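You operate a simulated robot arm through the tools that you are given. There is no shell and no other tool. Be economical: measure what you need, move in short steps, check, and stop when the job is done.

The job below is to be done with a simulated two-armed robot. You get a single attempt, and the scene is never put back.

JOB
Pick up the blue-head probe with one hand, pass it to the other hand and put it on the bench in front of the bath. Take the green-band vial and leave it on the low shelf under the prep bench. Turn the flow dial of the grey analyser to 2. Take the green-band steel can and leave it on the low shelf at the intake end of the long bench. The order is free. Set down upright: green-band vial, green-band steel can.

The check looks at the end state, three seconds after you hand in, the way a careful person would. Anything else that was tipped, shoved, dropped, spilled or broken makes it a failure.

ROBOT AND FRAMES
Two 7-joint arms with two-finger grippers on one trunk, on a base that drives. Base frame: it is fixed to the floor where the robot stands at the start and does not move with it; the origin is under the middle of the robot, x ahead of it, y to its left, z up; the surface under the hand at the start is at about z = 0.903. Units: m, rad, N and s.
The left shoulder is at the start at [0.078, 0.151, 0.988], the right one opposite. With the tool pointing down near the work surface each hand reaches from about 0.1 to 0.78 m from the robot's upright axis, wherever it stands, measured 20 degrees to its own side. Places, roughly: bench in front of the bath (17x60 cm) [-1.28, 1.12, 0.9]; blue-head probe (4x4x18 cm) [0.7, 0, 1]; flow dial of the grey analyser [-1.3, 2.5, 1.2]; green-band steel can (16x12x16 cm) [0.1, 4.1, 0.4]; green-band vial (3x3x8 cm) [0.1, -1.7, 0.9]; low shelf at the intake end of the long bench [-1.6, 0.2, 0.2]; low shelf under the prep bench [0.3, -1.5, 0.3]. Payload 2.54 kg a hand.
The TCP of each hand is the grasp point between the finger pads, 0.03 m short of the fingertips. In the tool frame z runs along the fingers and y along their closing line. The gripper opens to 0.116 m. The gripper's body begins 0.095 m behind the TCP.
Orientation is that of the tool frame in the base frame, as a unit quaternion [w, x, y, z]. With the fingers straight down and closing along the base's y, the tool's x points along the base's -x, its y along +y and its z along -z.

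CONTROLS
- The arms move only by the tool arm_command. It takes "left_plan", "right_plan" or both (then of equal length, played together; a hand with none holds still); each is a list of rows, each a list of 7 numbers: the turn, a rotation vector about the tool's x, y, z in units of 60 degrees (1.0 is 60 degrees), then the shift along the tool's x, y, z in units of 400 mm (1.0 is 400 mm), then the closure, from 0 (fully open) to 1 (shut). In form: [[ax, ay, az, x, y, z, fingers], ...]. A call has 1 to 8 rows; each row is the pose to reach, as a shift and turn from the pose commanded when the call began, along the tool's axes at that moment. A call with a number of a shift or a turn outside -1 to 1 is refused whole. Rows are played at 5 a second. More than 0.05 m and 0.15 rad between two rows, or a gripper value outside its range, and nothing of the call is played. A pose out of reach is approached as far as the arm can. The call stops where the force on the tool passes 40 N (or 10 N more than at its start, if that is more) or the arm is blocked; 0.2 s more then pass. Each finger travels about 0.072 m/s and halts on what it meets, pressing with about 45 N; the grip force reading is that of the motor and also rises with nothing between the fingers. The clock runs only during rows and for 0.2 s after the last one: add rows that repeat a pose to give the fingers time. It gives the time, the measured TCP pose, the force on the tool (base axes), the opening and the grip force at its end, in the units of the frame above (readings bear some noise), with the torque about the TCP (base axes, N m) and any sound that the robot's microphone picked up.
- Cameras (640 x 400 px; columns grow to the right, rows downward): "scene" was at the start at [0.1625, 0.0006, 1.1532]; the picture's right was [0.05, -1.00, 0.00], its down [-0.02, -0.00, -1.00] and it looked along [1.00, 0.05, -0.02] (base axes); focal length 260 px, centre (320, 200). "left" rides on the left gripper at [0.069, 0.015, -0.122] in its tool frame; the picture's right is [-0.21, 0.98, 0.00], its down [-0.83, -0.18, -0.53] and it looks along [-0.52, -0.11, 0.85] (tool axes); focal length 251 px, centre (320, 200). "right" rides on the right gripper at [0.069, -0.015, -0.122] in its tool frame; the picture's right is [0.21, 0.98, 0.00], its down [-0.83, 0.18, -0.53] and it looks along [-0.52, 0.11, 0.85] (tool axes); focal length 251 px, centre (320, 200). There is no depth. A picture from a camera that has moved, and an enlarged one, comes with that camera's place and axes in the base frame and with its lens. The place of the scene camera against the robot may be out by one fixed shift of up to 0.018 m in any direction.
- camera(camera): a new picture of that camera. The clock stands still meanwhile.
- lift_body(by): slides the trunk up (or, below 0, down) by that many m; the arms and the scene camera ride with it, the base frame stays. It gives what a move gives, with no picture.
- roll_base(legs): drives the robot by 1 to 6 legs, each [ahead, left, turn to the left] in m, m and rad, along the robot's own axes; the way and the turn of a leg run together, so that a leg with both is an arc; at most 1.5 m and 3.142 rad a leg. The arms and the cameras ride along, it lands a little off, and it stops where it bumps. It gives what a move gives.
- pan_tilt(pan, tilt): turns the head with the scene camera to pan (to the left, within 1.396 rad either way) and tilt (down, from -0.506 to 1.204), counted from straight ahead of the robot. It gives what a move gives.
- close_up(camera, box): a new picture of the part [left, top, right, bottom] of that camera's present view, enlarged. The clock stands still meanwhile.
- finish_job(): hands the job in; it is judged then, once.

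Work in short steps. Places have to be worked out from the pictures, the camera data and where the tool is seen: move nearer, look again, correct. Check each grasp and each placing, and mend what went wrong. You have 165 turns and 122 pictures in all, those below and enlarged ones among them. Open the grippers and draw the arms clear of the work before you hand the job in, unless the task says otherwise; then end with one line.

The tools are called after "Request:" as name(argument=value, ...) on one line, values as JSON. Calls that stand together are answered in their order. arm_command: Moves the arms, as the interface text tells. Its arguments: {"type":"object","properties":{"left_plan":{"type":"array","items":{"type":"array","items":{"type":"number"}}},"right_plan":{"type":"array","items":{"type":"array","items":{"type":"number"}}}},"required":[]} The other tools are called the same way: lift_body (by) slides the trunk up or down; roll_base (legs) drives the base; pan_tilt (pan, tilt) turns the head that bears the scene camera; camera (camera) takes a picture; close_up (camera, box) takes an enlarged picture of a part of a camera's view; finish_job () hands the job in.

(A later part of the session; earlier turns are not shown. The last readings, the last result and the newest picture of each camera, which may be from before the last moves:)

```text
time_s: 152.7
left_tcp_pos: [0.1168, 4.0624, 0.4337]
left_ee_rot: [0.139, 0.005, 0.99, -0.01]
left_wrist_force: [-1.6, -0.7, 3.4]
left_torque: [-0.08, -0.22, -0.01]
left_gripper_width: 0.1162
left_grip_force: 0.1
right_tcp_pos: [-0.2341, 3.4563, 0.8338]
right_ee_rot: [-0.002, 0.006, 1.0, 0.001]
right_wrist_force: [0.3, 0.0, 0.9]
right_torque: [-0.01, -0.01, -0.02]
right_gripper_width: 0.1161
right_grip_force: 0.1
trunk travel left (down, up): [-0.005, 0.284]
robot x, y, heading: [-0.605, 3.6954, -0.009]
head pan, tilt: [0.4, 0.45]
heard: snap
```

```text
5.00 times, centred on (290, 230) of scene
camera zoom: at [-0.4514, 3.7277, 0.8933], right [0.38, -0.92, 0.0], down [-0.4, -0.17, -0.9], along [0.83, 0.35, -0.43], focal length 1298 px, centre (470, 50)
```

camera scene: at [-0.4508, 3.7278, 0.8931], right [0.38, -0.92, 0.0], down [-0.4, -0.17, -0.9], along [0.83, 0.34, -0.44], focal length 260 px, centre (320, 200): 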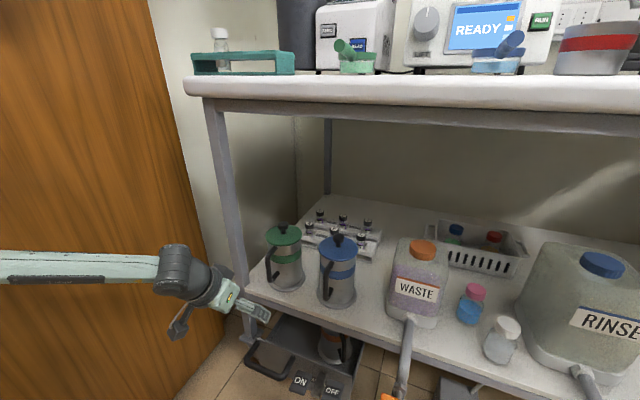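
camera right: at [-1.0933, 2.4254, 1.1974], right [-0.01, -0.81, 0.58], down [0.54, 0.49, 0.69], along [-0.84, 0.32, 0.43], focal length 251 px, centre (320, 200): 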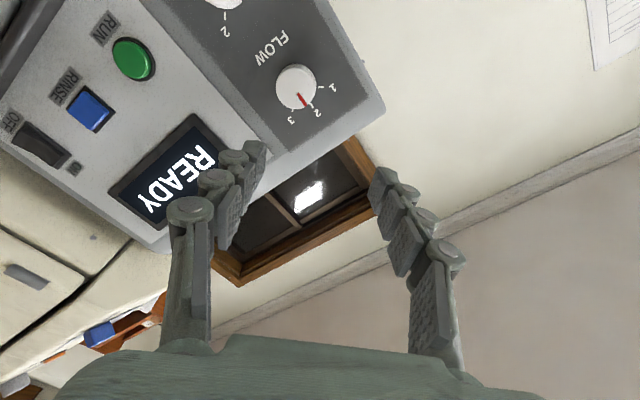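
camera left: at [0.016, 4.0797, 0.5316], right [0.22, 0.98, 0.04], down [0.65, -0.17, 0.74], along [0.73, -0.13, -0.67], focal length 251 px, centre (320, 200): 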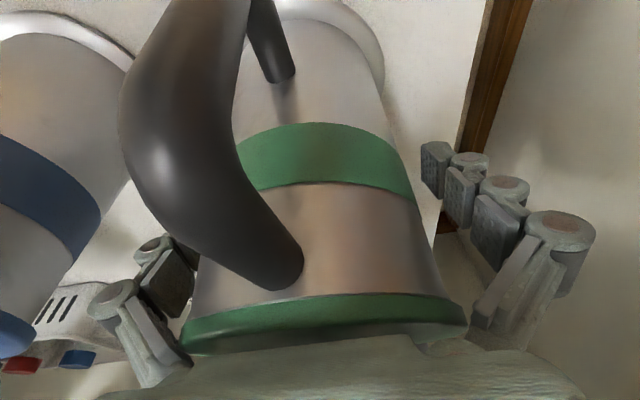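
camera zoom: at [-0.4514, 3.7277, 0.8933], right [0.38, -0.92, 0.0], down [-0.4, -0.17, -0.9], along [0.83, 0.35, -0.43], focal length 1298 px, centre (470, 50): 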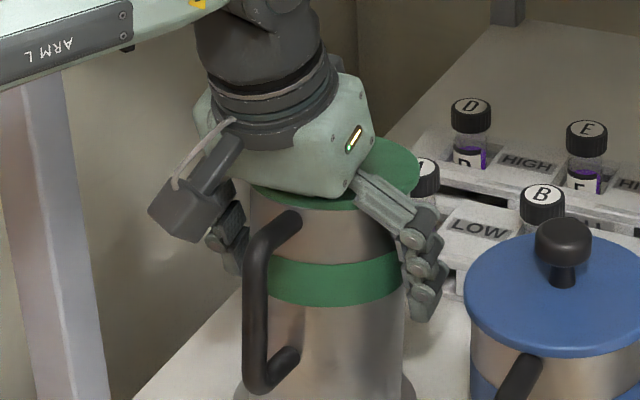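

No damage visible; the pads straddle the body beneath the lid. I rise 4 mm to free the knob and close gently.

Request:
arm_command(left_plan=[[0, 0, 0, 0, 0.005, -0.01, 0], [0, 0, 0, 0, 0.005, -0.01, 0.1], [0, 0, 0, 0, 0.005, -0.01, 0.2], [0, 0, 0, 0, 0.005, -0.01, 0.5], [0, 0, 0, 0, 0.005, -0.01, 1], [0, 0, 0, 0, 0.005, -0.01, 1]])

Request:
close_up(camera="scene", box=[180, 180, 420, 340])

```text
time_s: 154.1
left_tcp_pos: [0.1158, 4.0614, 0.4423]
left_ee_rot: [0.143, 0.004, 0.99, -0.011]
left_wrist_force: [-8.6, -7.2, 28.4]
left_torque: [-0.96, -0.47, -0.31]
left_gripper_width: 0.0917
left_grip_force: 45.2
right_tcp_pos: [-0.2343, 3.455, 0.8356]
right_ee_rot: [0.001, 0.006, 1.0, 0.002]
right_wrist_force: [0.2, 0.0, 0.0]
right_torque: [-0.01, 0.0, -0.01]
right_gripper_width: 0.1159
right_grip_force: 0.1
trunk travel left (down, up): [-0.005, 0.284]
robot x, y, heading: [-0.6057, 3.6954, -0.005]
head pan, tilt: [0.4, 0.45]
```

```text
2.50 times, centred on (300, 260) of scene
camera zoom: at [-0.4533, 3.7267, 0.894], right [0.38, -0.92, 0.0], down [-0.4, -0.17, -0.9], along [0.83, 0.35, -0.43], focal length 649 px, centre (370, 50)
```

zoom: 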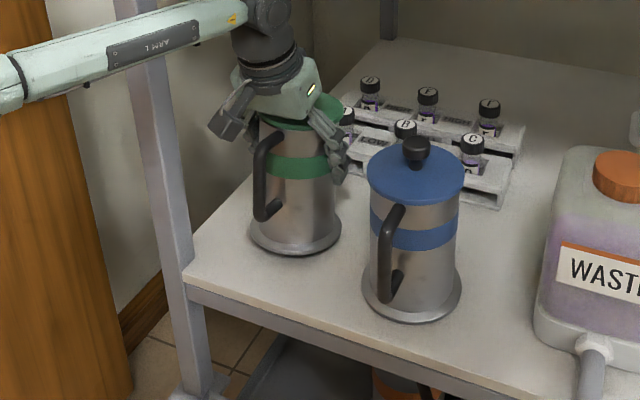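

Gripped at 0.092 m. I lift 3 cm and check.

Request:
arm_command(left_plan=[[0, 0, 0, -0.01, 0, -0.035, 1], [0, 0, 0, -0.022, 0, -0.075, 1], [0, 0, 0, -0.03, 0, -0.1, 1], [0, 0, 0, -0.03, 0, -0.1, 1]])

Request:
close_up(camera="scene", box=[180, 160, 420, 320])

```text
time_s: 155.1
left_tcp_pos: [0.1172, 4.0646, 0.476]
left_ee_rot: [0.137, 0.002, 0.991, -0.009]
left_wrist_force: [0.3, -0.2, -4.8]
left_torque: [-0.01, -0.1, -0.01]
left_gripper_width: 0.0895
left_grip_force: 45.2
right_tcp_pos: [-0.2324, 3.4565, 0.8346]
right_ee_rot: [0.0, 0.005, 1.0, 0.001]
right_wrist_force: [0.1, 0.5, 0.5]
right_torque: [-0.01, 0.03, 0.04]
right_gripper_width: 0.116
right_grip_force: 0.0
trunk travel left (down, up): [-0.005, 0.284]
robot x, y, heading: [-0.6096, 3.6967, -0.006]
head pan, tilt: [0.4, 0.45]
```

```text
2.50 times, centred on (300, 240) of scene
camera zoom: at [-0.4507, 3.7281, 0.893], right [0.38, -0.92, 0.0], down [-0.4, -0.17, -0.9], along [0.83, 0.34, -0.44], focal length 649 px, centre (370, 100)
```

zoom: 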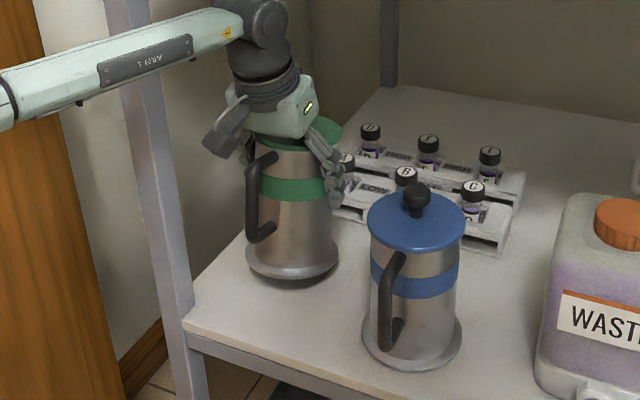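

Held: 4.8 N weight. I back straight out 0.28 m.

Request:
roll_base(legs=[[-0.28, 0, 0]])

Request:
camera(camera="scene")

```text
time_s: 157.1
left_tcp_pos: [-0.1575, 4.0643, 0.4776]
left_ee_rot: [0.137, 0.005, 0.991, -0.011]
left_wrist_force: [-0.7, 0.2, -5.8]
left_torque: [0.0, -0.09, 0.03]
left_gripper_width: 0.0891
left_grip_force: 44.8
right_tcp_pos: [-0.5081, 3.4569, 0.8336]
right_ee_rot: [-0.002, 0.007, 1.0, 0.002]
right_wrist_force: [0.3, -0.5, 0.9]
right_torque: [0.03, 0.0, -0.01]
right_gripper_width: 0.1162
right_grip_force: 0.1
trunk travel left (down, up): [-0.005, 0.284]
robot x, y, heading: [-0.886, 3.6962, -0.006]
head pan, tilt: [0.4, 0.45]
```

```text
35 pictures are left
camera scene: at [-0.726, 3.7298, 0.893], right [0.38, -0.92, 0.0], down [-0.4, -0.17, -0.9], along [0.83, 0.34, -0.44], focal length 260 px, centre (320, 200)
```

scene: 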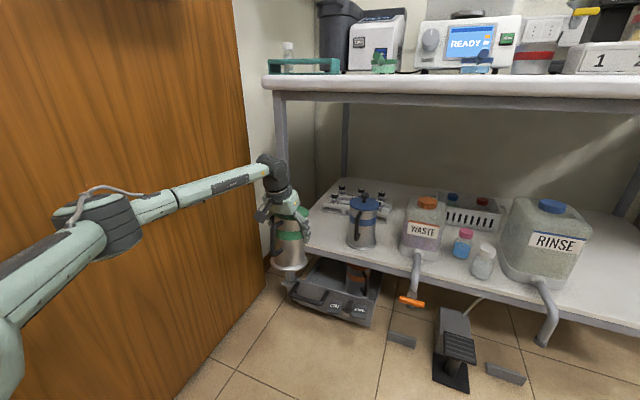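

Clear. I draw the can in and up to a carrying position.

Request:
arm_command(left_plan=[[0, 0, 0, 0.05, -0.015, -0.096, 1], [0, 0, 0, 0.1, -0.03, -0.19, 1], [0, 0, 0, 0.155, -0.045, -0.29, 1], [0, 0, 0, 0.21, -0.06, -0.385, 1], [0, 0, 0, 0.265, -0.075, -0.48, 1], [0, 0, 0, 0.32, -0.09, -0.575, 1], [0, 0, 0, 0.375, -0.105, -0.67, 1], [0, 0, 0, 0.43, -0.125, -0.77, 1]])

```text
time_s: 158.9
left_tcp_pos: [-0.4093, 4.0207, 0.7277]
left_ee_rot: [0.138, 0.004, 0.99, -0.009]
left_wrist_force: [0.5, 0.2, -5.3]
left_torque: [-0.01, -0.07, 0.0]
left_gripper_width: 0.0891
left_grip_force: 44.7
right_tcp_pos: [-0.509, 3.457, 0.834]
right_ee_rot: [-0.002, 0.007, 1.0, 0.002]
right_wrist_force: [0.8, -0.1, 0.2]
right_torque: [0.01, 0.02, -0.01]
right_gripper_width: 0.116
right_grip_force: 0.1
trunk travel left (down, up): [-0.005, 0.284]
robot x, y, heading: [-0.8857, 3.6984, -0.009]
head pan, tilt: [0.4, 0.45]
```

I raise the trunk for clearance above bench tops, pull the right hand inward and lift the can a bit more.

Request:
lift_body(by=0.28)

Request:
arm_command(left_plan=[[0, 0, 0, -0.01, 0, -0.06, 1], [0, 0, 0, -0.02, 0, -0.12, 1], [0, 0, 0, -0.035, 0, -0.18, 1], [0, 0, 0, -0.035, 0, -0.18, 1]], right_plan=[[0, 0, 0, 0, 0.08, 0, 0], [0, 0, 0, 0, 0.16, 0, 0], [0, 0, 0, 0, 0.24, 0, 0], [0, 0, 0, 0, 0.3, 0, 0]])

Request:
roll_base(legs=[[0.13, 0, 0], [0, 0, -1.562]])

Request:
pan_tilt(pan=0.0, tilt=0.35)

Request:
camera(camera="scene")

```text
time_s: 161.7
left_tcp_pos: [-0.4094, 4.021, 1.0076]
left_ee_rot: [0.137, 0.005, 0.99, -0.011]
left_wrist_force: [0.7, -0.6, -5.3]
left_torque: [-0.01, -0.07, 0.03]
left_gripper_width: 0.0891
left_grip_force: 44.8
right_tcp_pos: [-0.5082, 3.4572, 1.113]
right_ee_rot: [0.0, 0.007, 1.0, 0.003]
right_wrist_force: [0.0, 0.0, -0.1]
right_torque: [0.01, -0.02, -0.02]
right_gripper_width: 0.1159
right_grip_force: 0.0
trunk travel left (down, up): [-0.285, 0.004]
robot x, y, heading: [-0.8829, 3.6947, -0.011]
head pan, tilt: [0.4, 0.45]
```

```text
time_s: 162.7
left_tcp_pos: [-0.4159, 4.0222, 1.0816]
left_ee_rot: [0.136, 0.004, 0.991, -0.01]
left_wrist_force: [-0.6, 0.8, -5.3]
left_torque: [-0.01, -0.11, -0.03]
left_gripper_width: 0.0891
left_grip_force: 45.1
right_tcp_pos: [-0.5059, 3.578, 1.1135]
right_ee_rot: [-0.001, 0.008, 1.0, 0.002]
right_wrist_force: [0.3, -0.5, 0.4]
right_torque: [-0.02, 0.0, -0.02]
right_gripper_width: 0.1158
right_grip_force: 0.0
trunk travel left (down, up): [-0.285, 0.004]
robot x, y, heading: [-0.8791, 3.7039, -0.013]
head pan, tilt: [0.4, 0.45]
```

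```text
time_s: 164.7
left_tcp_pos: [-0.2678, 3.9881, 1.0819]
left_ee_rot: [0.137, 0.034, 0.99, -0.015]
left_wrist_force: [0.1, 0.0, -4.4]
left_torque: [0.0, -0.08, 0.02]
left_gripper_width: 0.0892
left_grip_force: 45.0
right_tcp_pos: [-0.3886, 3.547, 1.1148]
right_ee_rot: [-0.001, 0.045, 0.999, 0.002]
right_wrist_force: [1.2, -0.6, 0.5]
right_torque: [-0.02, 0.01, -0.01]
right_gripper_width: 0.1161
right_grip_force: 0.1
trunk travel left (down, up): [-0.285, 0.004]
robot x, y, heading: [-0.7545, 3.6995, -0.082]
head pan, tilt: [0.4, 0.45]
stopped in leg 2: the robot was blocked; the commanded pose is now the measured one
```

```text
time_s: 165.6
left_tcp_pos: [-0.2686, 3.9889, 1.0821]
left_ee_rot: [0.138, 0.035, 0.99, -0.016]
left_wrist_force: [-0.1, -0.7, -5.4]
left_torque: [0.01, -0.11, -0.02]
left_gripper_width: 0.0893
left_grip_force: 44.8
right_tcp_pos: [-0.389, 3.5474, 1.1147]
right_ee_rot: [-0.001, 0.046, 0.999, 0.003]
right_wrist_force: [0.2, 0.5, -0.2]
right_torque: [0.04, -0.01, 0.01]
right_gripper_width: 0.116
right_grip_force: 0.1
trunk travel left (down, up): [-0.285, 0.004]
robot x, y, heading: [-0.7552, 3.6925, -0.081]
head pan, tilt: [0.0, 0.351]
```

```text
34 pictures are left
camera scene: at [-0.5919, 3.6794, 1.1826], right [-0.08, -1.0, 0.0], down [-0.34, 0.03, -0.94], along [0.94, -0.08, -0.34], focal length 260 px, centre (320, 200)
```

scene: 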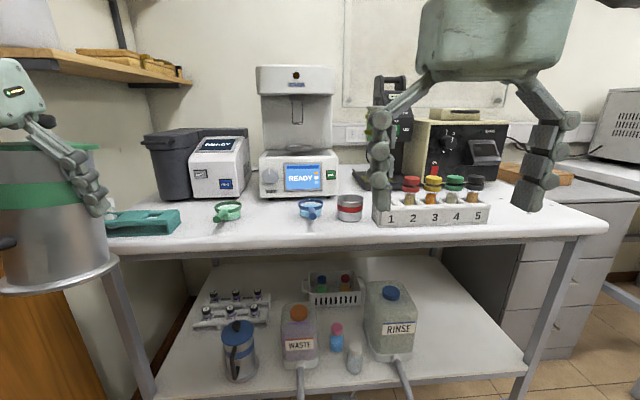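

The turn was blocked early. I look to the right-rear to see what is there.

Request:
pan_tilt(pan=-1.39, tilt=0.6)

Request:
camera(camera="scene")

```text
time_s: 167.1
left_tcp_pos: [-0.268, 3.9872, 1.0822]
left_ee_rot: [0.138, 0.035, 0.99, -0.015]
left_wrist_force: [0.4, -0.3, -5.2]
left_torque: [0.01, -0.08, -0.01]
left_gripper_width: 0.0889
left_grip_force: 45.0
right_tcp_pos: [-0.3883, 3.5464, 1.1143]
right_ee_rot: [-0.001, 0.045, 0.999, 0.003]
right_wrist_force: [-0.1, 0.5, -0.4]
right_torque: [0.03, 0.03, -0.01]
right_gripper_width: 0.116
right_grip_force: 0.0
trunk travel left (down, up): [-0.285, 0.004]
robot x, y, heading: [-0.7521, 3.6926, -0.076]
head pan, tilt: [-1.389, 0.6]
```

```text
33 pictures are left
camera scene: at [-0.676, 3.5992, 1.1596], right [-1.0, -0.1, 0.0], down [-0.05, 0.56, -0.82], along [0.08, -0.82, -0.57], focal length 260 px, centre (320, 200)
```

scene: 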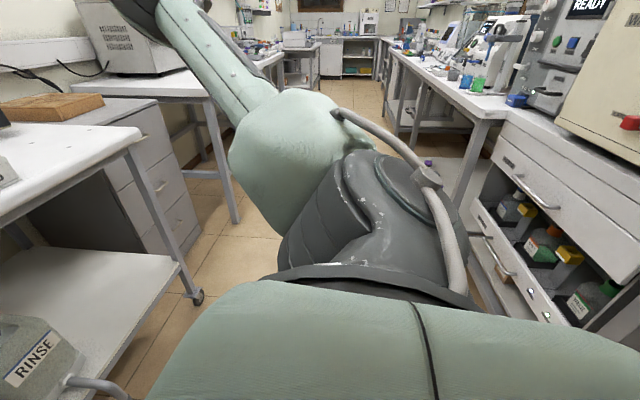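

Probably the left elbow is near the partition (y≈4.33). I strafe right 0.35 m first, then retry the turn.

Request:
roll_base(legs=[[0, -0.35, 0], [0, 0, -1.49]])

```text
time_s: 174.9
left_tcp_pos: [-0.4499, 2.8901, 1.0783]
left_ee_rot: [0.088, 0.696, 0.705, -0.102]
left_wrist_force: [-0.4, 0.2, -3.8]
left_torque: [-0.09, 0.01, -0.02]
left_gripper_width: 0.0887
left_grip_force: 45.0
right_tcp_pos: [-0.8958, 2.9743, 1.1126]
right_ee_rot: [-0.004, 0.706, 0.708, 0.001]
right_wrist_force: [2.0, 0.0, 0.4]
right_torque: [0.01, 0.02, 0.02]
right_gripper_width: 0.1159
right_grip_force: 0.1
trunk travel left (down, up): [-0.285, 0.004]
robot x, y, heading: [-0.7789, 3.3544, -1.573]
head pan, tilt: [-1.389, 0.6]
stopped in leg 2: the robot was blocked; the commanded pose is now the measured one
```

Turned fully, but it ended touching something (probably the right elbow near the oven). I strafe left 0.22 m and look ahead.

Request:
roll_base(legs=[[0, 0.22, 0]])

Request:
pan_tilt(pan=-0.2, tilt=0.3)

Request:
camera(camera="scene")

```text
time_s: 177.6
left_tcp_pos: [-0.2288, 2.8906, 1.0796]
left_ee_rot: [0.091, 0.696, 0.705, -0.103]
left_wrist_force: [0.0, 0.6, -4.7]
left_torque: [-0.11, -0.01, -0.01]
left_gripper_width: 0.0891
left_grip_force: 44.8
right_tcp_pos: [-0.6764, 2.9751, 1.1125]
right_ee_rot: [-0.002, 0.707, 0.707, 0.001]
right_wrist_force: [-0.2, -0.4, -0.5]
right_torque: [0.03, 0.0, -0.01]
right_gripper_width: 0.1159
right_grip_force: 0.0
trunk travel left (down, up): [-0.285, 0.004]
robot x, y, heading: [-0.5583, 3.3521, -1.571]
head pan, tilt: [-1.389, 0.6]
```

```text
time_s: 179.0
left_tcp_pos: [-0.2281, 2.8911, 1.0797]
left_ee_rot: [0.09, 0.696, 0.705, -0.104]
left_wrist_force: [0.0, 0.0, -4.7]
left_torque: [-0.07, 0.03, 0.04]
left_gripper_width: 0.0892
left_grip_force: 44.9
right_tcp_pos: [-0.6754, 2.9768, 1.1123]
right_ee_rot: [-0.002, 0.707, 0.708, 0.001]
right_wrist_force: [-0.1, -0.4, 0.1]
right_torque: [0.0, 0.04, -0.03]
right_gripper_width: 0.1161
right_grip_force: 0.1
trunk travel left (down, up): [-0.285, 0.004]
robot x, y, heading: [-0.5593, 3.3542, -1.573]
head pan, tilt: [-0.201, 0.3]
```

```text
32 pictures are left
camera scene: at [-0.5733, 3.1903, 1.187], right [-0.98, 0.2, 0.0], down [0.06, 0.29, -0.96], along [-0.19, -0.94, -0.3], focal length 260 px, centre (320, 200)
```

scene: 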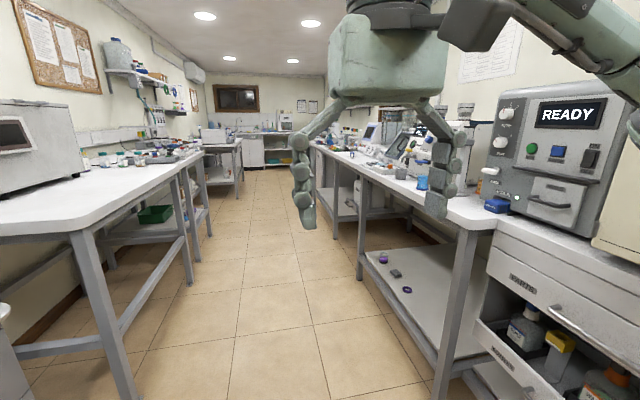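

Aisle clear between x≈−1.09 and −0.06. I drive 2.8 m ahead along its middle.

Request:
roll_base(legs=[[1.4, -0.07, 0], [1.4, 0, 0]])

Request:
pan_tilt(pan=-1.0, tilt=0.55)

Request:
camera(camera="scene")

```text
time_s: 192.6
left_tcp_pos: [-0.3214, 0.0848, 1.0801]
left_ee_rot: [0.088, 0.703, 0.698, -0.105]
left_wrist_force: [-0.2, -0.6, -5.4]
left_torque: [-0.1, -0.05, 0.0]
left_gripper_width: 0.0888
left_grip_force: 45.5
right_tcp_pos: [-0.7679, 0.1791, 1.1125]
right_ee_rot: [-0.002, 0.714, 0.7, 0.001]
right_wrist_force: [0.5, 0.7, -0.2]
right_torque: [-0.02, 0.0, 0.02]
right_gripper_width: 0.116
right_grip_force: 0.1
trunk travel left (down, up): [-0.285, 0.004]
robot x, y, heading: [-0.6409, 0.5559, -1.59]
head pan, tilt: [-0.201, 0.3]
```

```text
time_s: 193.7
left_tcp_pos: [-0.3233, 0.0853, 1.0805]
left_ee_rot: [0.089, 0.703, 0.698, -0.103]
left_wrist_force: [0.9, -0.3, -4.9]
left_torque: [-0.06, -0.03, 0.0]
left_gripper_width: 0.089
left_grip_force: 44.8
right_tcp_pos: [-0.7689, 0.1784, 1.1118]
right_ee_rot: [-0.003, 0.715, 0.7, 0.001]
right_wrist_force: [-0.5, 0.1, 0.9]
right_torque: [0.02, 0.02, 0.01]
right_gripper_width: 0.1158
right_grip_force: 0.1
trunk travel left (down, up): [-0.285, 0.004]
robot x, y, heading: [-0.6453, 0.5534, -1.592]
head pan, tilt: [-1.0, 0.55]
```

```text
31 pictures are left
camera scene: at [-0.718, 0.4357, 1.1641], right [-0.52, 0.85, 0.0], down [0.44, 0.27, -0.85], along [-0.73, -0.45, -0.52], focal length 260 px, centre (320, 200)
```

scene: 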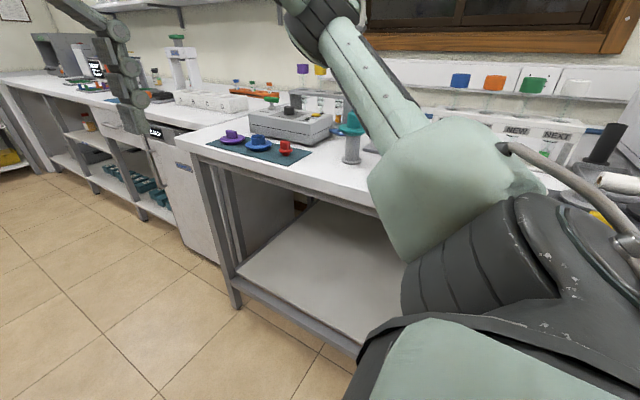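

The shelf lies under the bench end (bench edge x≈−1.15, end at y≈−0.35). I move to open floor and turn to face −x.

Request:
roll_base(legs=[[0.12, 0.17, 0], [0, 0, -1.55]])

Request:
pan_tilt(pan=0.0, tilt=0.65)

Request:
camera(camera="scene")

```text
time_s: 199.8
left_tcp_pos: [-0.9325, 0.0941, 1.0816]
left_ee_rot: [-0.008, 0.991, 0.016, -0.135]
left_wrist_force: [-0.6, -0.1, -0.6]
left_torque: [0.0, 0.09, 0.02]
left_gripper_width: 0.089
left_grip_force: 44.6
right_tcp_pos: [-0.8583, 0.5429, 1.1127]
right_ee_rot: [0.0, 1.0, 0.009, 0.003]
right_wrist_force: [0.0, 0.0, 0.1]
right_torque: [0.0, -0.01, -0.01]
right_gripper_width: 0.1161
right_grip_force: 0.1
trunk travel left (down, up): [-0.285, 0.004]
robot x, y, heading: [-0.4785, 0.4321, -3.123]
head pan, tilt: [-1.0, 0.55]
```

```text
time_s: 201.1
left_tcp_pos: [-0.9328, 0.0932, 1.0794]
left_ee_rot: [-0.008, 0.991, 0.016, -0.136]
left_wrist_force: [0.7, 0.2, 0.2]
left_torque: [-0.02, 0.05, -0.02]
left_gripper_width: 0.0889
left_grip_force: 44.6
right_tcp_pos: [-0.8572, 0.5414, 1.1132]
right_ee_rot: [-0.001, 1.0, 0.01, 0.003]
right_wrist_force: [0.1, 0.1, 0.6]
right_torque: [0.02, 0.0, 0.02]
right_gripper_width: 0.1158
right_grip_force: 0.1
trunk travel left (down, up): [-0.285, 0.004]
robot x, y, heading: [-0.4745, 0.4307, -3.125]
head pan, tilt: [0.0, 0.649]
```

```text
30 pictures are left
camera scene: at [-0.6275, 0.4262, 1.1552], right [-0.02, 1.0, 0.0], down [0.6, 0.01, -0.8], along [-0.8, -0.01, -0.6], focal length 260 px, centre (320, 200)
```

scene: 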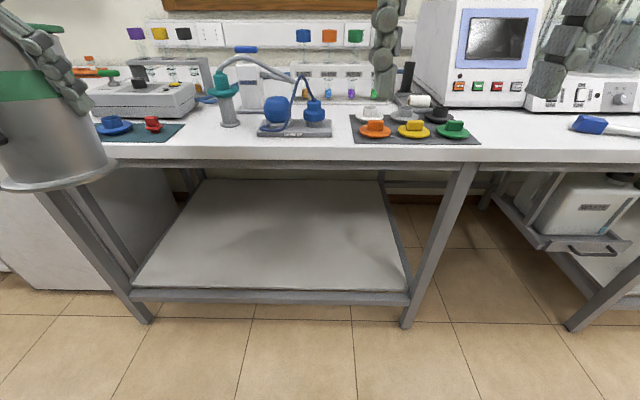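

The shelf top is at z≈0.2, front edge x≈−1.25, clear and empty. I lower the trunk now, keeping the can in front of the bench edge.

Request:
lift_body(by=-0.28)

Request:
arm_command(left_plan=[[0, 0, 0, 0.025, 0, 0.09, 1], [0, 0, 0, 0.05, 0, 0.18, 1], [0, 0, 0, 0.075, 0, 0.27, 1], [0, 0, 0, 0.1, 0, 0.36, 1], [0, 0, 0, 0.125, 0, 0.45, 1], [0, 0, 0, 0.15, 0, 0.54, 1], [0, 0, 0, 0.175, 0, 0.63, 1], [0, 0, 0, 0.2, 0, 0.72, 1]])

Request:
camera(camera="scene")

```text
time_s: 203.9
left_tcp_pos: [-0.9323, 0.0939, 0.8002]
left_ee_rot: [-0.008, 0.99, 0.016, -0.137]
left_wrist_force: [0.9, 0.2, 0.3]
left_torque: [-0.01, 0.1, 0.02]
left_gripper_width: 0.0889
left_grip_force: 44.8
right_tcp_pos: [-0.8565, 0.5424, 0.8329]
right_ee_rot: [-0.001, 1.0, 0.01, 0.003]
right_wrist_force: [-0.5, 0.3, 0.8]
right_torque: [-0.03, 0.0, 0.03]
right_gripper_width: 0.1159
right_grip_force: 0.1
trunk travel left (down, up): [-0.005, 0.284]
robot x, y, heading: [-0.477, 0.4367, -3.121]
head pan, tilt: [0.0, 0.649]
```

```text
time_s: 205.7
left_tcp_pos: [-0.932, 0.0986, 0.5013]
left_ee_rot: [-0.008, 0.99, 0.016, -0.137]
left_wrist_force: [-0.4, 0.0, 0.0]
left_torque: [0.0, 0.11, 0.05]
left_gripper_width: 0.089
left_grip_force: 45.1
right_tcp_pos: [-0.8564, 0.5422, 0.8332]
right_ee_rot: [-0.001, 1.0, 0.01, 0.003]
right_wrist_force: [0.5, 0.1, 0.7]
right_torque: [-0.02, 0.02, 0.0]
right_gripper_width: 0.1162
right_grip_force: 0.1
trunk travel left (down, up): [-0.005, 0.284]
robot x, y, heading: [-0.4782, 0.4329, -3.12]
head pan, tilt: [0.0, 0.649]
```

```text
29 pictures are left
camera scene: at [-0.6274, 0.4262, 0.8753], right [-0.02, 1.0, 0.0], down [0.6, 0.01, -0.8], along [-0.8, -0.02, -0.6], focal length 260 px, centre (320, 200)
```

scene: 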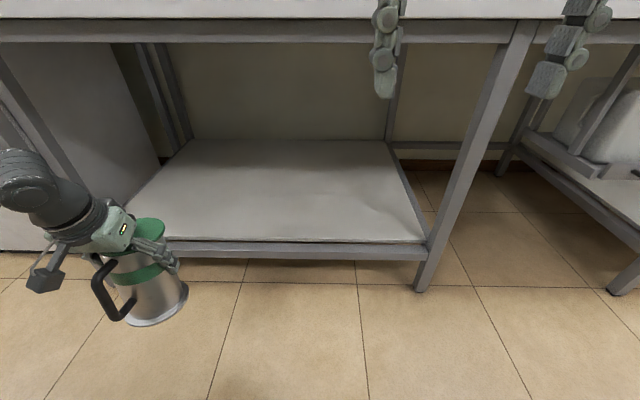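

Can is still firmly held. I drive 0.17 m ahead (right hand must stay clear of the bench edge), then extend the left arm in under the bench.

Request:
roll_base(legs=[[0.17, 0, 0]])

Request:
arm_command(left_plan=[[0, 0, 0, -0.105, 0, 0.03, 1], [0, 0, 0, -0.21, 0, 0.06, 1], [0, 0, 0, -0.315, 0, 0.09, 1], [0, 0, 0, -0.42, 0, 0.12, 1], [0, 0, 0, -0.525, 0, 0.15, 1], [0, 0, 0, -0.62, 0, 0.18, 1]])

Request:
camera(camera="scene")

```text
time_s: 207.2
left_tcp_pos: [-1.1022, 0.0969, 0.5017]
left_ee_rot: [-0.008, 0.991, 0.015, -0.135]
left_wrist_force: [-0.3, -0.9, -0.2]
left_torque: [0.02, 0.07, -0.01]
left_gripper_width: 0.0886
left_grip_force: 44.7
right_tcp_pos: [-1.0273, 0.5396, 0.8334]
right_ee_rot: [-0.001, 1.0, 0.01, 0.003]
right_wrist_force: [-0.3, -0.4, -0.1]
right_torque: [0.03, -0.01, 0.02]
right_gripper_width: 0.116
right_grip_force: 0.0
trunk travel left (down, up): [-0.005, 0.284]
robot x, y, heading: [-0.6469, 0.4277, -3.124]
head pan, tilt: [0.0, 0.649]
```

```text
time_s: 208.6
left_tcp_pos: [-1.3612, 0.0916, 0.4974]
left_ee_rot: [-0.009, 0.991, 0.015, -0.136]
left_wrist_force: [0.6, 0.1, -4.8]
left_torque: [0.01, 0.1, -0.01]
left_gripper_width: 0.0885
left_grip_force: 45.0
right_tcp_pos: [-1.0267, 0.5401, 0.8326]
right_ee_rot: [0.0, 1.0, 0.009, 0.003]
right_wrist_force: [-0.2, -0.1, -0.3]
right_torque: [0.01, -0.02, -0.01]
right_gripper_width: 0.1161
right_grip_force: 0.0
trunk travel left (down, up): [-0.005, 0.284]
robot x, y, heading: [-0.6428, 0.4302, -3.124]
head pan, tilt: [0.0, 0.649]
```

```text
28 pictures are left
camera scene: at [-0.7972, 0.423, 0.8752], right [-0.02, 1.0, 0.0], down [0.6, 0.01, -0.8], along [-0.8, -0.01, -0.6], focal length 260 px, centre (320, 200)
```

scene: 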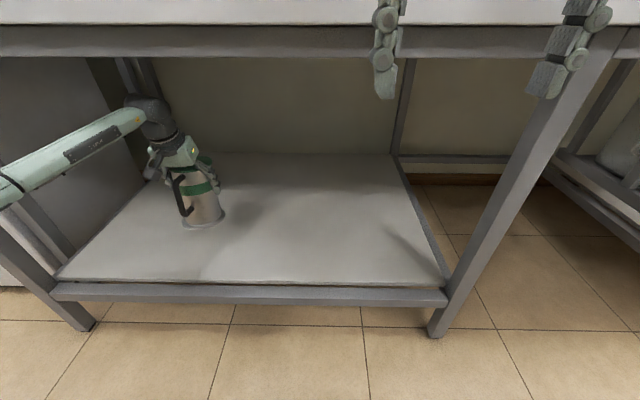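

Weight reads properly; the can hovers over the shelf. I lower 0.11 m, then feel for contact.

Request:
arm_command(left_plan=[[0, 0, 0, 0.02, 0, 0.068, 1], [0, 0, 0, 0.04, 0, 0.136, 1], [0, 0, 0, 0.06, 0, 0.2, 1], [0, 0, 0, 0.077, 0, 0.264, 1]])

Request:
close_up(camera="scene", box=[80, 100, 320, 300])

```text
time_s: 209.6
left_tcp_pos: [-1.3603, 0.092, 0.3867]
left_ee_rot: [-0.009, 0.99, 0.016, -0.136]
left_wrist_force: [-0.6, 0.3, -4.1]
left_torque: [0.02, 0.07, 0.03]
left_gripper_width: 0.0887
left_grip_force: 45.3
right_tcp_pos: [-1.026, 0.5393, 0.8323]
right_ee_rot: [-0.001, 1.0, 0.01, 0.003]
right_wrist_force: [0.2, -0.2, -0.1]
right_torque: [-0.03, 0.02, 0.01]
right_gripper_width: 0.1162
right_grip_force: 0.0
trunk travel left (down, up): [-0.005, 0.284]
robot x, y, heading: [-0.6468, 0.4292, -3.125]
head pan, tilt: [0.0, 0.649]
```

```text
2.00 times, centred on (200, 200) of scene
camera zoom: at [-0.7973, 0.423, 0.8752], right [-0.02, 1.0, 0.0], down [0.6, 0.01, -0.8], along [-0.8, -0.01, -0.61], focal length 519 px, centre (560, 200)
```

zoom: 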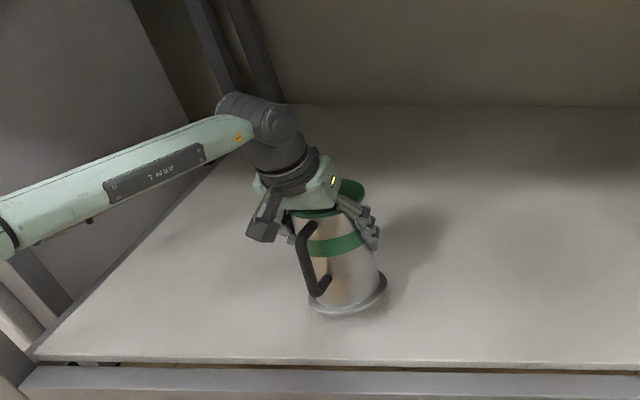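

The can looks upright relative to the perspective. I lower further in small steps until contact is felt.

Request:
arm_command(left_plan=[[0, 0, 0, 0.006, 0, 0.02, 1], [0, 0, 0, 0.012, 0, 0.04, 1], [0, 0, 0, 0.018, 0, 0.06, 1]])

```text
time_s: 210.4
left_tcp_pos: [-1.358, 0.0911, 0.3626]
left_ee_rot: [-0.008, 0.991, 0.015, -0.136]
left_wrist_force: [0.5, 0.2, -3.8]
left_torque: [0.0, 0.11, 0.0]
left_gripper_width: 0.0887
left_grip_force: 44.4
right_tcp_pos: [-1.027, 0.5409, 0.8336]
right_ee_rot: [0.0, 1.0, 0.01, 0.003]
right_wrist_force: [0.8, 0.0, 0.8]
right_torque: [-0.01, -0.01, -0.01]
right_gripper_width: 0.1158
right_grip_force: 0.1
trunk travel left (down, up): [-0.005, 0.284]
robot x, y, heading: [-0.6454, 0.4293, -3.122]
head pan, tilt: [0.0, 0.649]
```

Request:
arm_command(left_plan=[[0, 0, 0, 0.004, 0, 0.014, 1], [0, 0, 0, 0.008, 0, 0.028, 1], [0, 0, 0, 0.012, 0, 0.042, 1]])

Request:
close_up(camera="scene", box=[120, 120, 300, 270])

```text
time_s: 211.2
left_tcp_pos: [-1.3605, 0.0929, 0.3544]
left_ee_rot: [-0.009, 0.99, 0.016, -0.141]
left_wrist_force: [12.6, -1.6, 27.7]
left_torque: [-0.02, 0.11, -0.01]
left_gripper_width: 0.0887
left_grip_force: 45.1
right_tcp_pos: [-1.0237, 0.5411, 0.8362]
right_ee_rot: [0.001, 1.0, 0.01, 0.001]
right_wrist_force: [0.4, -0.5, 0.3]
right_torque: [0.0, -0.01, -0.02]
right_gripper_width: 0.1162
right_grip_force: 0.0
trunk travel left (down, up): [-0.005, 0.284]
robot x, y, heading: [-0.6423, 0.4275, -3.119]
head pan, tilt: [0.0, 0.649]
```

```text
2.67 times, centred on (210, 195) of scene
camera zoom: at [-0.7947, 0.424, 0.8765], right [-0.02, 1.0, 0.0], down [0.6, 0.01, -0.8], along [-0.8, -0.02, -0.6], focal length 692 px, centre (613, 213)
```

zoom: 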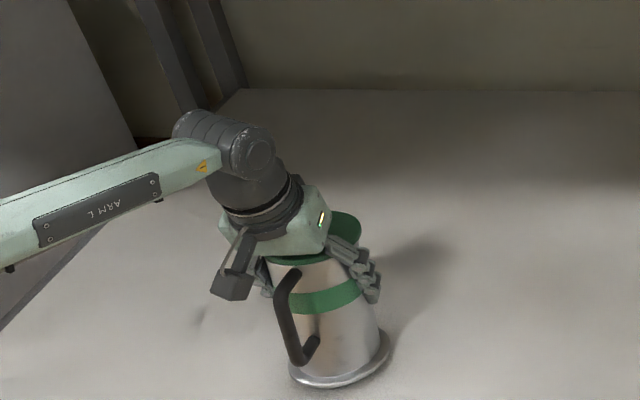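

Contact at 28 N: the can stands on the shelf (base z≈0.22). I ease off a few mm and open the fingers.

Request:
arm_command(left_plan=[[0, 0, 0, -0.004, 0, -0.012, 1], [0, 0, 0, -0.004, 0, -0.012, 0.6], [0, 0, 0, -0.004, 0, -0.012, 0.2], [0, 0, 0, -0.004, 0, -0.012, 0], [0, 0, 0, -0.004, 0, -0.012, 0], [0, 0, 0, -0.004, 0, -0.012, 0]])

Request:
camera(camera="left")

```text
time_s: 212.6
left_tcp_pos: [-1.3576, 0.0916, 0.352]
left_ee_rot: [-0.009, 0.991, 0.015, -0.136]
left_wrist_force: [2.8, -0.4, 1.6]
left_torque: [-0.03, 0.16, -0.01]
left_gripper_width: 0.1161
left_grip_force: 0.1
right_tcp_pos: [-1.0265, 0.5401, 0.8324]
right_ee_rot: [0.0, 1.0, 0.01, 0.003]
right_wrist_force: [-0.3, 1.1, 0.0]
right_torque: [0.03, 0.02, 0.04]
right_gripper_width: 0.1163
right_grip_force: 0.0
trunk travel left (down, up): [-0.005, 0.284]
robot x, y, heading: [-0.6478, 0.4302, -3.12]
head pan, tilt: [0.0, 0.649]
```

```text
25 pictures are left
camera left: at [-1.2595, 0.0774, 0.4505], right [-0.18, -0.98, 0.04], down [-0.66, 0.15, 0.74], along [-0.73, 0.11, -0.67], focal length 251 px, centre (320, 200)
```

left: 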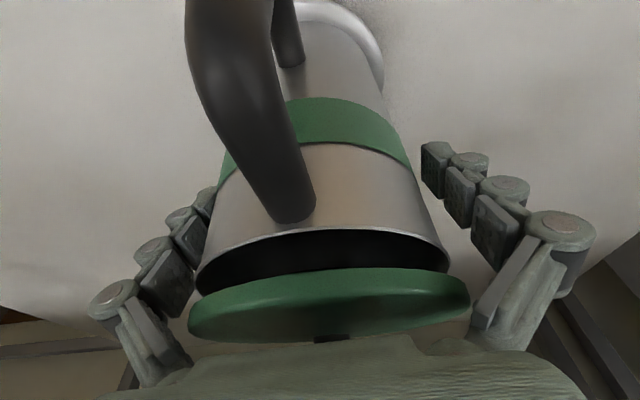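

The lid now appears lifted off the rim at the near edge. I rise 2 cm and look again before anything else.

Request:
arm_command(left_plan=[[0, 0, 0, -0.007, 0, -0.024, 0], [0, 0, 0, -0.014, 0, -0.048, 0], [0, 0, 0, -0.014, 0, -0.048, 0]])

Request:
camera(camera="left")

Request:
close_up(camera="scene", box=[130, 120, 290, 260])

```text
time_s: 213.4
left_tcp_pos: [-1.3598, 0.0915, 0.3716]
left_ee_rot: [-0.008, 0.991, 0.016, -0.136]
left_wrist_force: [0.7, -0.1, -0.9]
left_torque: [-0.01, 0.03, 0.04]
left_gripper_width: 0.1161
left_grip_force: 0.0
right_tcp_pos: [-1.0261, 0.5391, 0.8336]
right_ee_rot: [0.0, 1.0, 0.009, 0.003]
right_wrist_force: [0.7, -0.3, 0.2]
right_torque: [-0.01, -0.02, 0.01]
right_gripper_width: 0.1161
right_grip_force: 0.0
trunk travel left (down, up): [-0.005, 0.284]
robot x, y, heading: [-0.6478, 0.4327, -3.125]
head pan, tilt: [0.0, 0.649]
```

```text
24 pictures are left
camera left: at [-1.2594, 0.0765, 0.4702], right [-0.18, -0.98, 0.04], down [-0.66, 0.15, 0.74], along [-0.73, 0.11, -0.67], focal length 251 px, centre (320, 200)
```

left: 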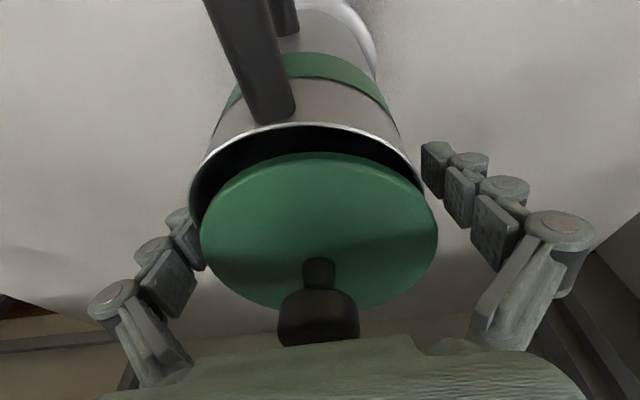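

```text
2.86 times, centred on (210, 190) of scene
camera zoom: at [-0.7969, 0.4232, 0.8753], right [-0.02, 1.0, 0.0], down [0.6, 0.01, -0.8], along [-0.8, -0.01, -0.6], focal length 742 px, centre (634, 229)
```

zoom: 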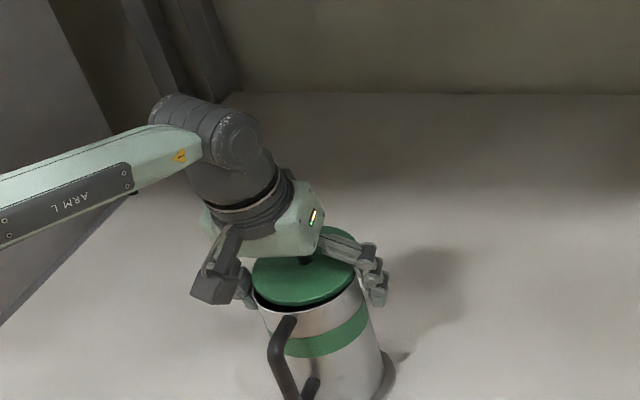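

The lid has come loose and sits ~12 mm too far back. I'll reseat it: rise so the fingertips are at knob height (TCP z≈0.438), then look.

Request:
arm_command(left_plan=[[0, 0, 0, -0.015, -0.008, -0.055, 0], [0, 0, 0, -0.03, -0.008, -0.11, 0], [0, 0, 0, -0.0445, -0.008, -0.159, 0.3]])

Request:
camera(camera="left")

```text
time_s: 214.2
left_tcp_pos: [-1.3577, 0.0929, 0.4387]
left_ee_rot: [-0.007, 0.991, 0.016, -0.135]
left_wrist_force: [0.1, -0.2, -0.4]
left_torque: [-0.04, 0.0, 0.01]
left_gripper_width: 0.0977
left_grip_force: 29.6
right_tcp_pos: [-1.0266, 0.5395, 0.8325]
right_ee_rot: [-0.001, 1.0, 0.01, 0.002]
right_wrist_force: [1.3, 0.3, 0.0]
right_torque: [0.01, 0.0, -0.02]
right_gripper_width: 0.1162
right_grip_force: 0.0
trunk travel left (down, up): [-0.005, 0.284]
robot x, y, heading: [-0.6475, 0.4285, -3.121]
head pan, tilt: [0.0, 0.649]
```

```text
22 pictures are left
camera left: at [-1.2597, 0.0785, 0.5366], right [-0.18, -0.98, 0.04], down [-0.66, 0.15, 0.74], along [-0.73, 0.11, -0.67], focal length 251 px, centre (320, 200)
```

left: 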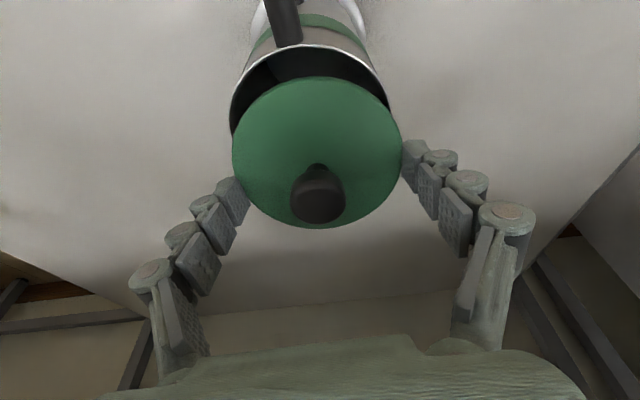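

The fingertips met the lid's rim (≈0.098 wide), so the lid is higher than thought. I open, rise 2 cm and close on the knob.

Request:
arm_command(left_plan=[[0, 0, 0, 0, 0, 0, 0], [0, 0, 0, 0, 0, 0, 0], [0, 0, 0, -0.015, 0, -0.053, 0], [0, 0, 0, -0.015, 0, -0.053, 0.4], [0, 0, 0, -0.015, 0, -0.053, 0.7], [0, 0, 0, -0.015, 0, -0.053, 1], [0, 0, 0, -0.015, 0, -0.053, 1], [0, 0, 0, -0.015, 0, -0.053, 1]])

Request:
camera(camera="left")

```text
time_s: 216.0
left_tcp_pos: [-1.3596, 0.093, 0.4602]
left_ee_rot: [-0.009, 0.991, 0.016, -0.136]
left_wrist_force: [0.8, 0.8, -0.2]
left_torque: [0.02, 0.03, 0.0]
left_gripper_width: 0.0254
left_grip_force: 45.2
right_tcp_pos: [-1.0261, 0.5395, 0.8332]
right_ee_rot: [-0.001, 1.0, 0.01, 0.003]
right_wrist_force: [0.3, 0.5, -0.1]
right_torque: [0.01, -0.02, -0.05]
right_gripper_width: 0.1158
right_grip_force: 0.1
trunk travel left (down, up): [-0.005, 0.284]
robot x, y, heading: [-0.6483, 0.4297, -3.124]
head pan, tilt: [0.0, 0.649]
```

```text
21 pictures are left
camera left: at [-1.261, 0.0785, 0.5586], right [-0.18, -0.98, 0.04], down [-0.66, 0.15, 0.74], along [-0.73, 0.11, -0.67], focal length 251 px, centre (320, 200)
```

left: 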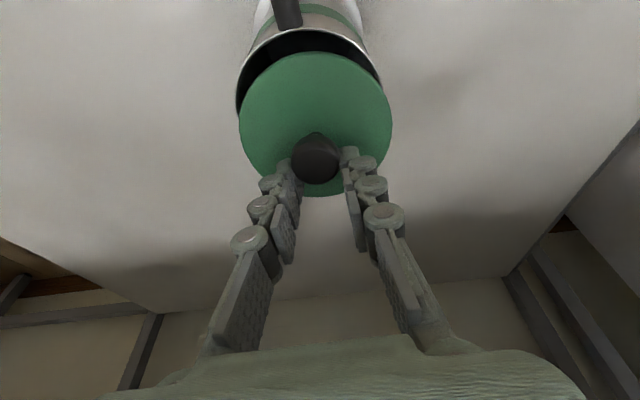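

Knob gripped (0.025 m). I lift the lid 1.5 cm and look at it against the can's rim.

Request:
arm_command(left_plan=[[0, 0, 0, -0.01, 0, -0.036, 1], [0, 0, 0, -0.01, 0, -0.036, 1]])

Request:
camera(camera="left")

Request:
close_up(camera="scene", box=[130, 120, 290, 260])

```text
time_s: 216.6
left_tcp_pos: [-1.3598, 0.0927, 0.4742]
left_ee_rot: [-0.007, 0.991, 0.016, -0.136]
left_wrist_force: [0.6, -0.1, 0.2]
left_torque: [-0.01, -0.02, -0.01]
left_gripper_width: 0.0249
left_grip_force: 44.8
right_tcp_pos: [-1.027, 0.5388, 0.8319]
right_ee_rot: [-0.001, 1.0, 0.01, 0.002]
right_wrist_force: [-0.1, -0.2, -0.2]
right_torque: [0.0, 0.01, 0.01]
right_gripper_width: 0.116
right_grip_force: 0.0
trunk travel left (down, up): [-0.005, 0.284]
robot x, y, heading: [-0.6466, 0.4284, -3.122]
head pan, tilt: [0.0, 0.649]
```

```text
20 pictures are left
camera left: at [-1.2608, 0.0784, 0.5729], right [-0.18, -0.98, 0.04], down [-0.66, 0.15, 0.74], along [-0.73, 0.11, -0.67], focal length 251 px, centre (320, 200)
```

left: 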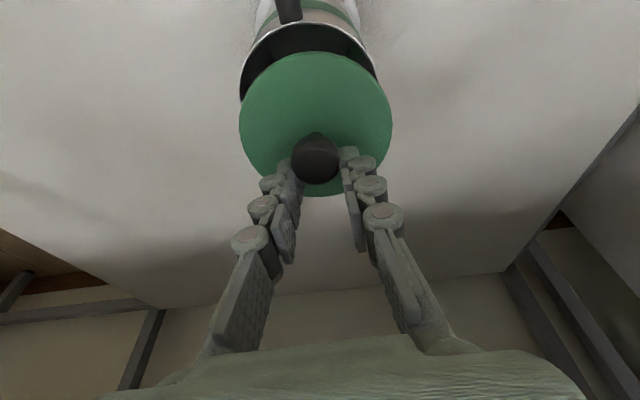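

```text
2.86 times, centred on (210, 190) of scene
camera zoom: at [-0.7969, 0.4232, 0.8753], right [-0.02, 1.0, 0.0], down [0.6, 0.01, -0.8], along [-0.8, -0.01, -0.6], focal length 742 px, centre (634, 229)
```

zoom: 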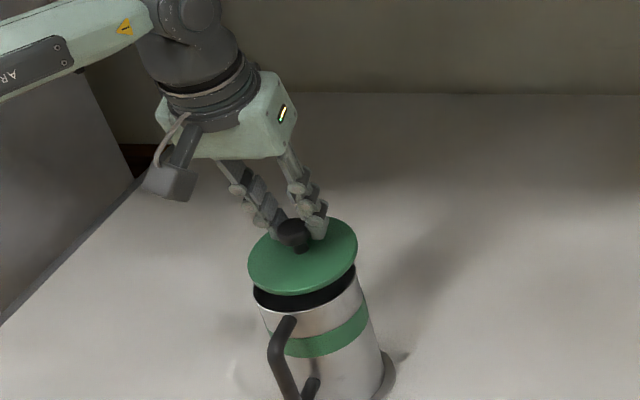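

The lid is free in my hand, about 9 mm too far back and tilted ~7° towards me. I level it (+7° steeper), shift 5 mm forward-to-robot, then lower until contact.

Request:
arm_command(left_plan=[[0, 0.117, 0, 0.012, 0, -0.003, 1], [0, 0.117, 0, 0.012, 0, -0.003, 1], [0, 0.117, 0, 0.02, 0, 0.022, 1], [0, 0.117, 0, 0.023, 0, 0.034, 1]])

Request:
camera(camera="left")

Request:
close_up(camera="scene", box=[150, 150, 270, 250])

```text
time_s: 217.6
left_tcp_pos: [-1.3538, 0.0938, 0.4585]
left_ee_rot: [-0.01, 0.997, 0.015, -0.075]
left_wrist_force: [0.7, -0.4, -0.5]
left_torque: [-0.03, -0.02, -0.01]
left_gripper_width: 0.0247
left_grip_force: 44.9
right_tcp_pos: [-1.0267, 0.5391, 0.8323]
right_ee_rot: [-0.001, 1.0, 0.01, 0.003]
right_wrist_force: [0.6, -0.4, 0.7]
right_torque: [0.04, 0.0, 0.01]
right_gripper_width: 0.116
right_grip_force: 0.1
trunk travel left (down, up): [-0.005, 0.284]
robot x, y, heading: [-0.6458, 0.4319, -3.122]
head pan, tilt: [0.0, 0.649]
```

```text
18 pictures are left
camera left: at [-1.2683, 0.0779, 0.5683], right [-0.18, -0.98, 0.01], down [-0.74, 0.15, 0.65], along [-0.65, 0.11, -0.76], focal length 251 px, centre (320, 200)
```

left: 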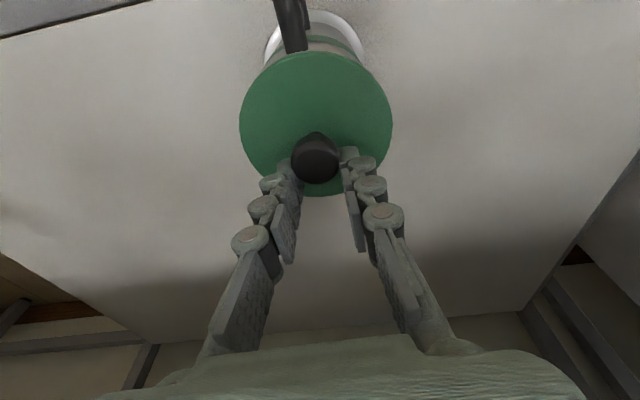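

```text
4.00 times, centred on (210, 200) of scene
camera zoom: at [-0.797, 0.4232, 0.8753], right [-0.02, 1.0, 0.0], down [0.6, 0.01, -0.8], along [-0.8, -0.01, -0.6], focal length 1038 px, centre (760, 200)
```

zoom: 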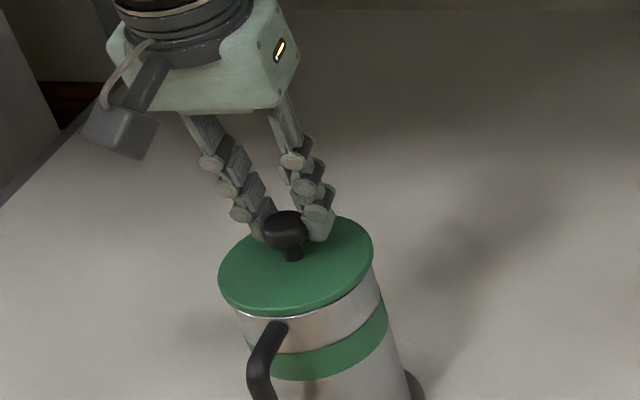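

Lid now lies level and lines up with the rim. I lower further in 3–4 mm steps to feel the seat.

Request:
arm_command(left_plan=[[0, 0, 0, 0.001, 0, 0.009, 1], [0, 0, 0, 0.002, 0, 0.018, 1], [0, 0, 0, 0.003, 0, 0.025, 1]])

Request:
close_up(camera="scene", box=[150, 150, 270, 250])

```text
time_s: 218.4
left_tcp_pos: [-1.3549, 0.0937, 0.4563]
left_ee_rot: [-0.009, 0.997, 0.016, -0.08]
left_wrist_force: [9.2, -3.8, 30.7]
left_torque: [-0.04, -1.17, -0.15]
left_gripper_width: 0.0246
left_grip_force: 45.5
right_tcp_pos: [-1.0233, 0.5395, 0.8346]
right_ee_rot: [0.0, 1.0, 0.009, 0.001]
right_wrist_force: [-0.6, -0.3, 0.4]
right_torque: [0.04, -0.03, -0.04]
right_gripper_width: 0.1159
right_grip_force: 0.1
trunk travel left (down, up): [-0.005, 0.284]
robot x, y, heading: [-0.6435, 0.4311, -3.126]
head pan, tilt: [0.0, 0.649]
```

```text
4.00 times, centred on (210, 200) of scene
camera zoom: at [-0.7947, 0.4241, 0.8763], right [-0.02, 1.0, 0.0], down [0.6, 0.01, -0.8], along [-0.8, -0.02, -0.6], focal length 1038 px, centre (760, 200)
```

zoom: 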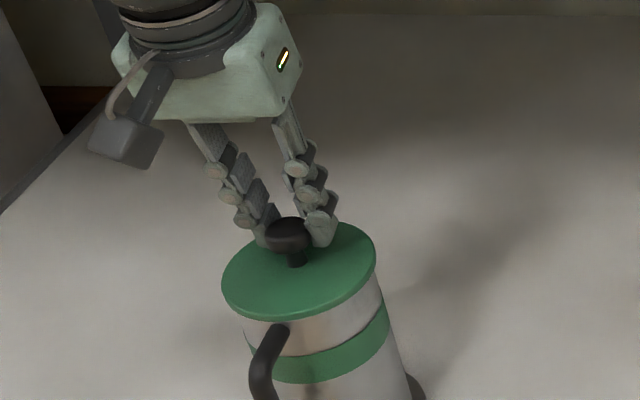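

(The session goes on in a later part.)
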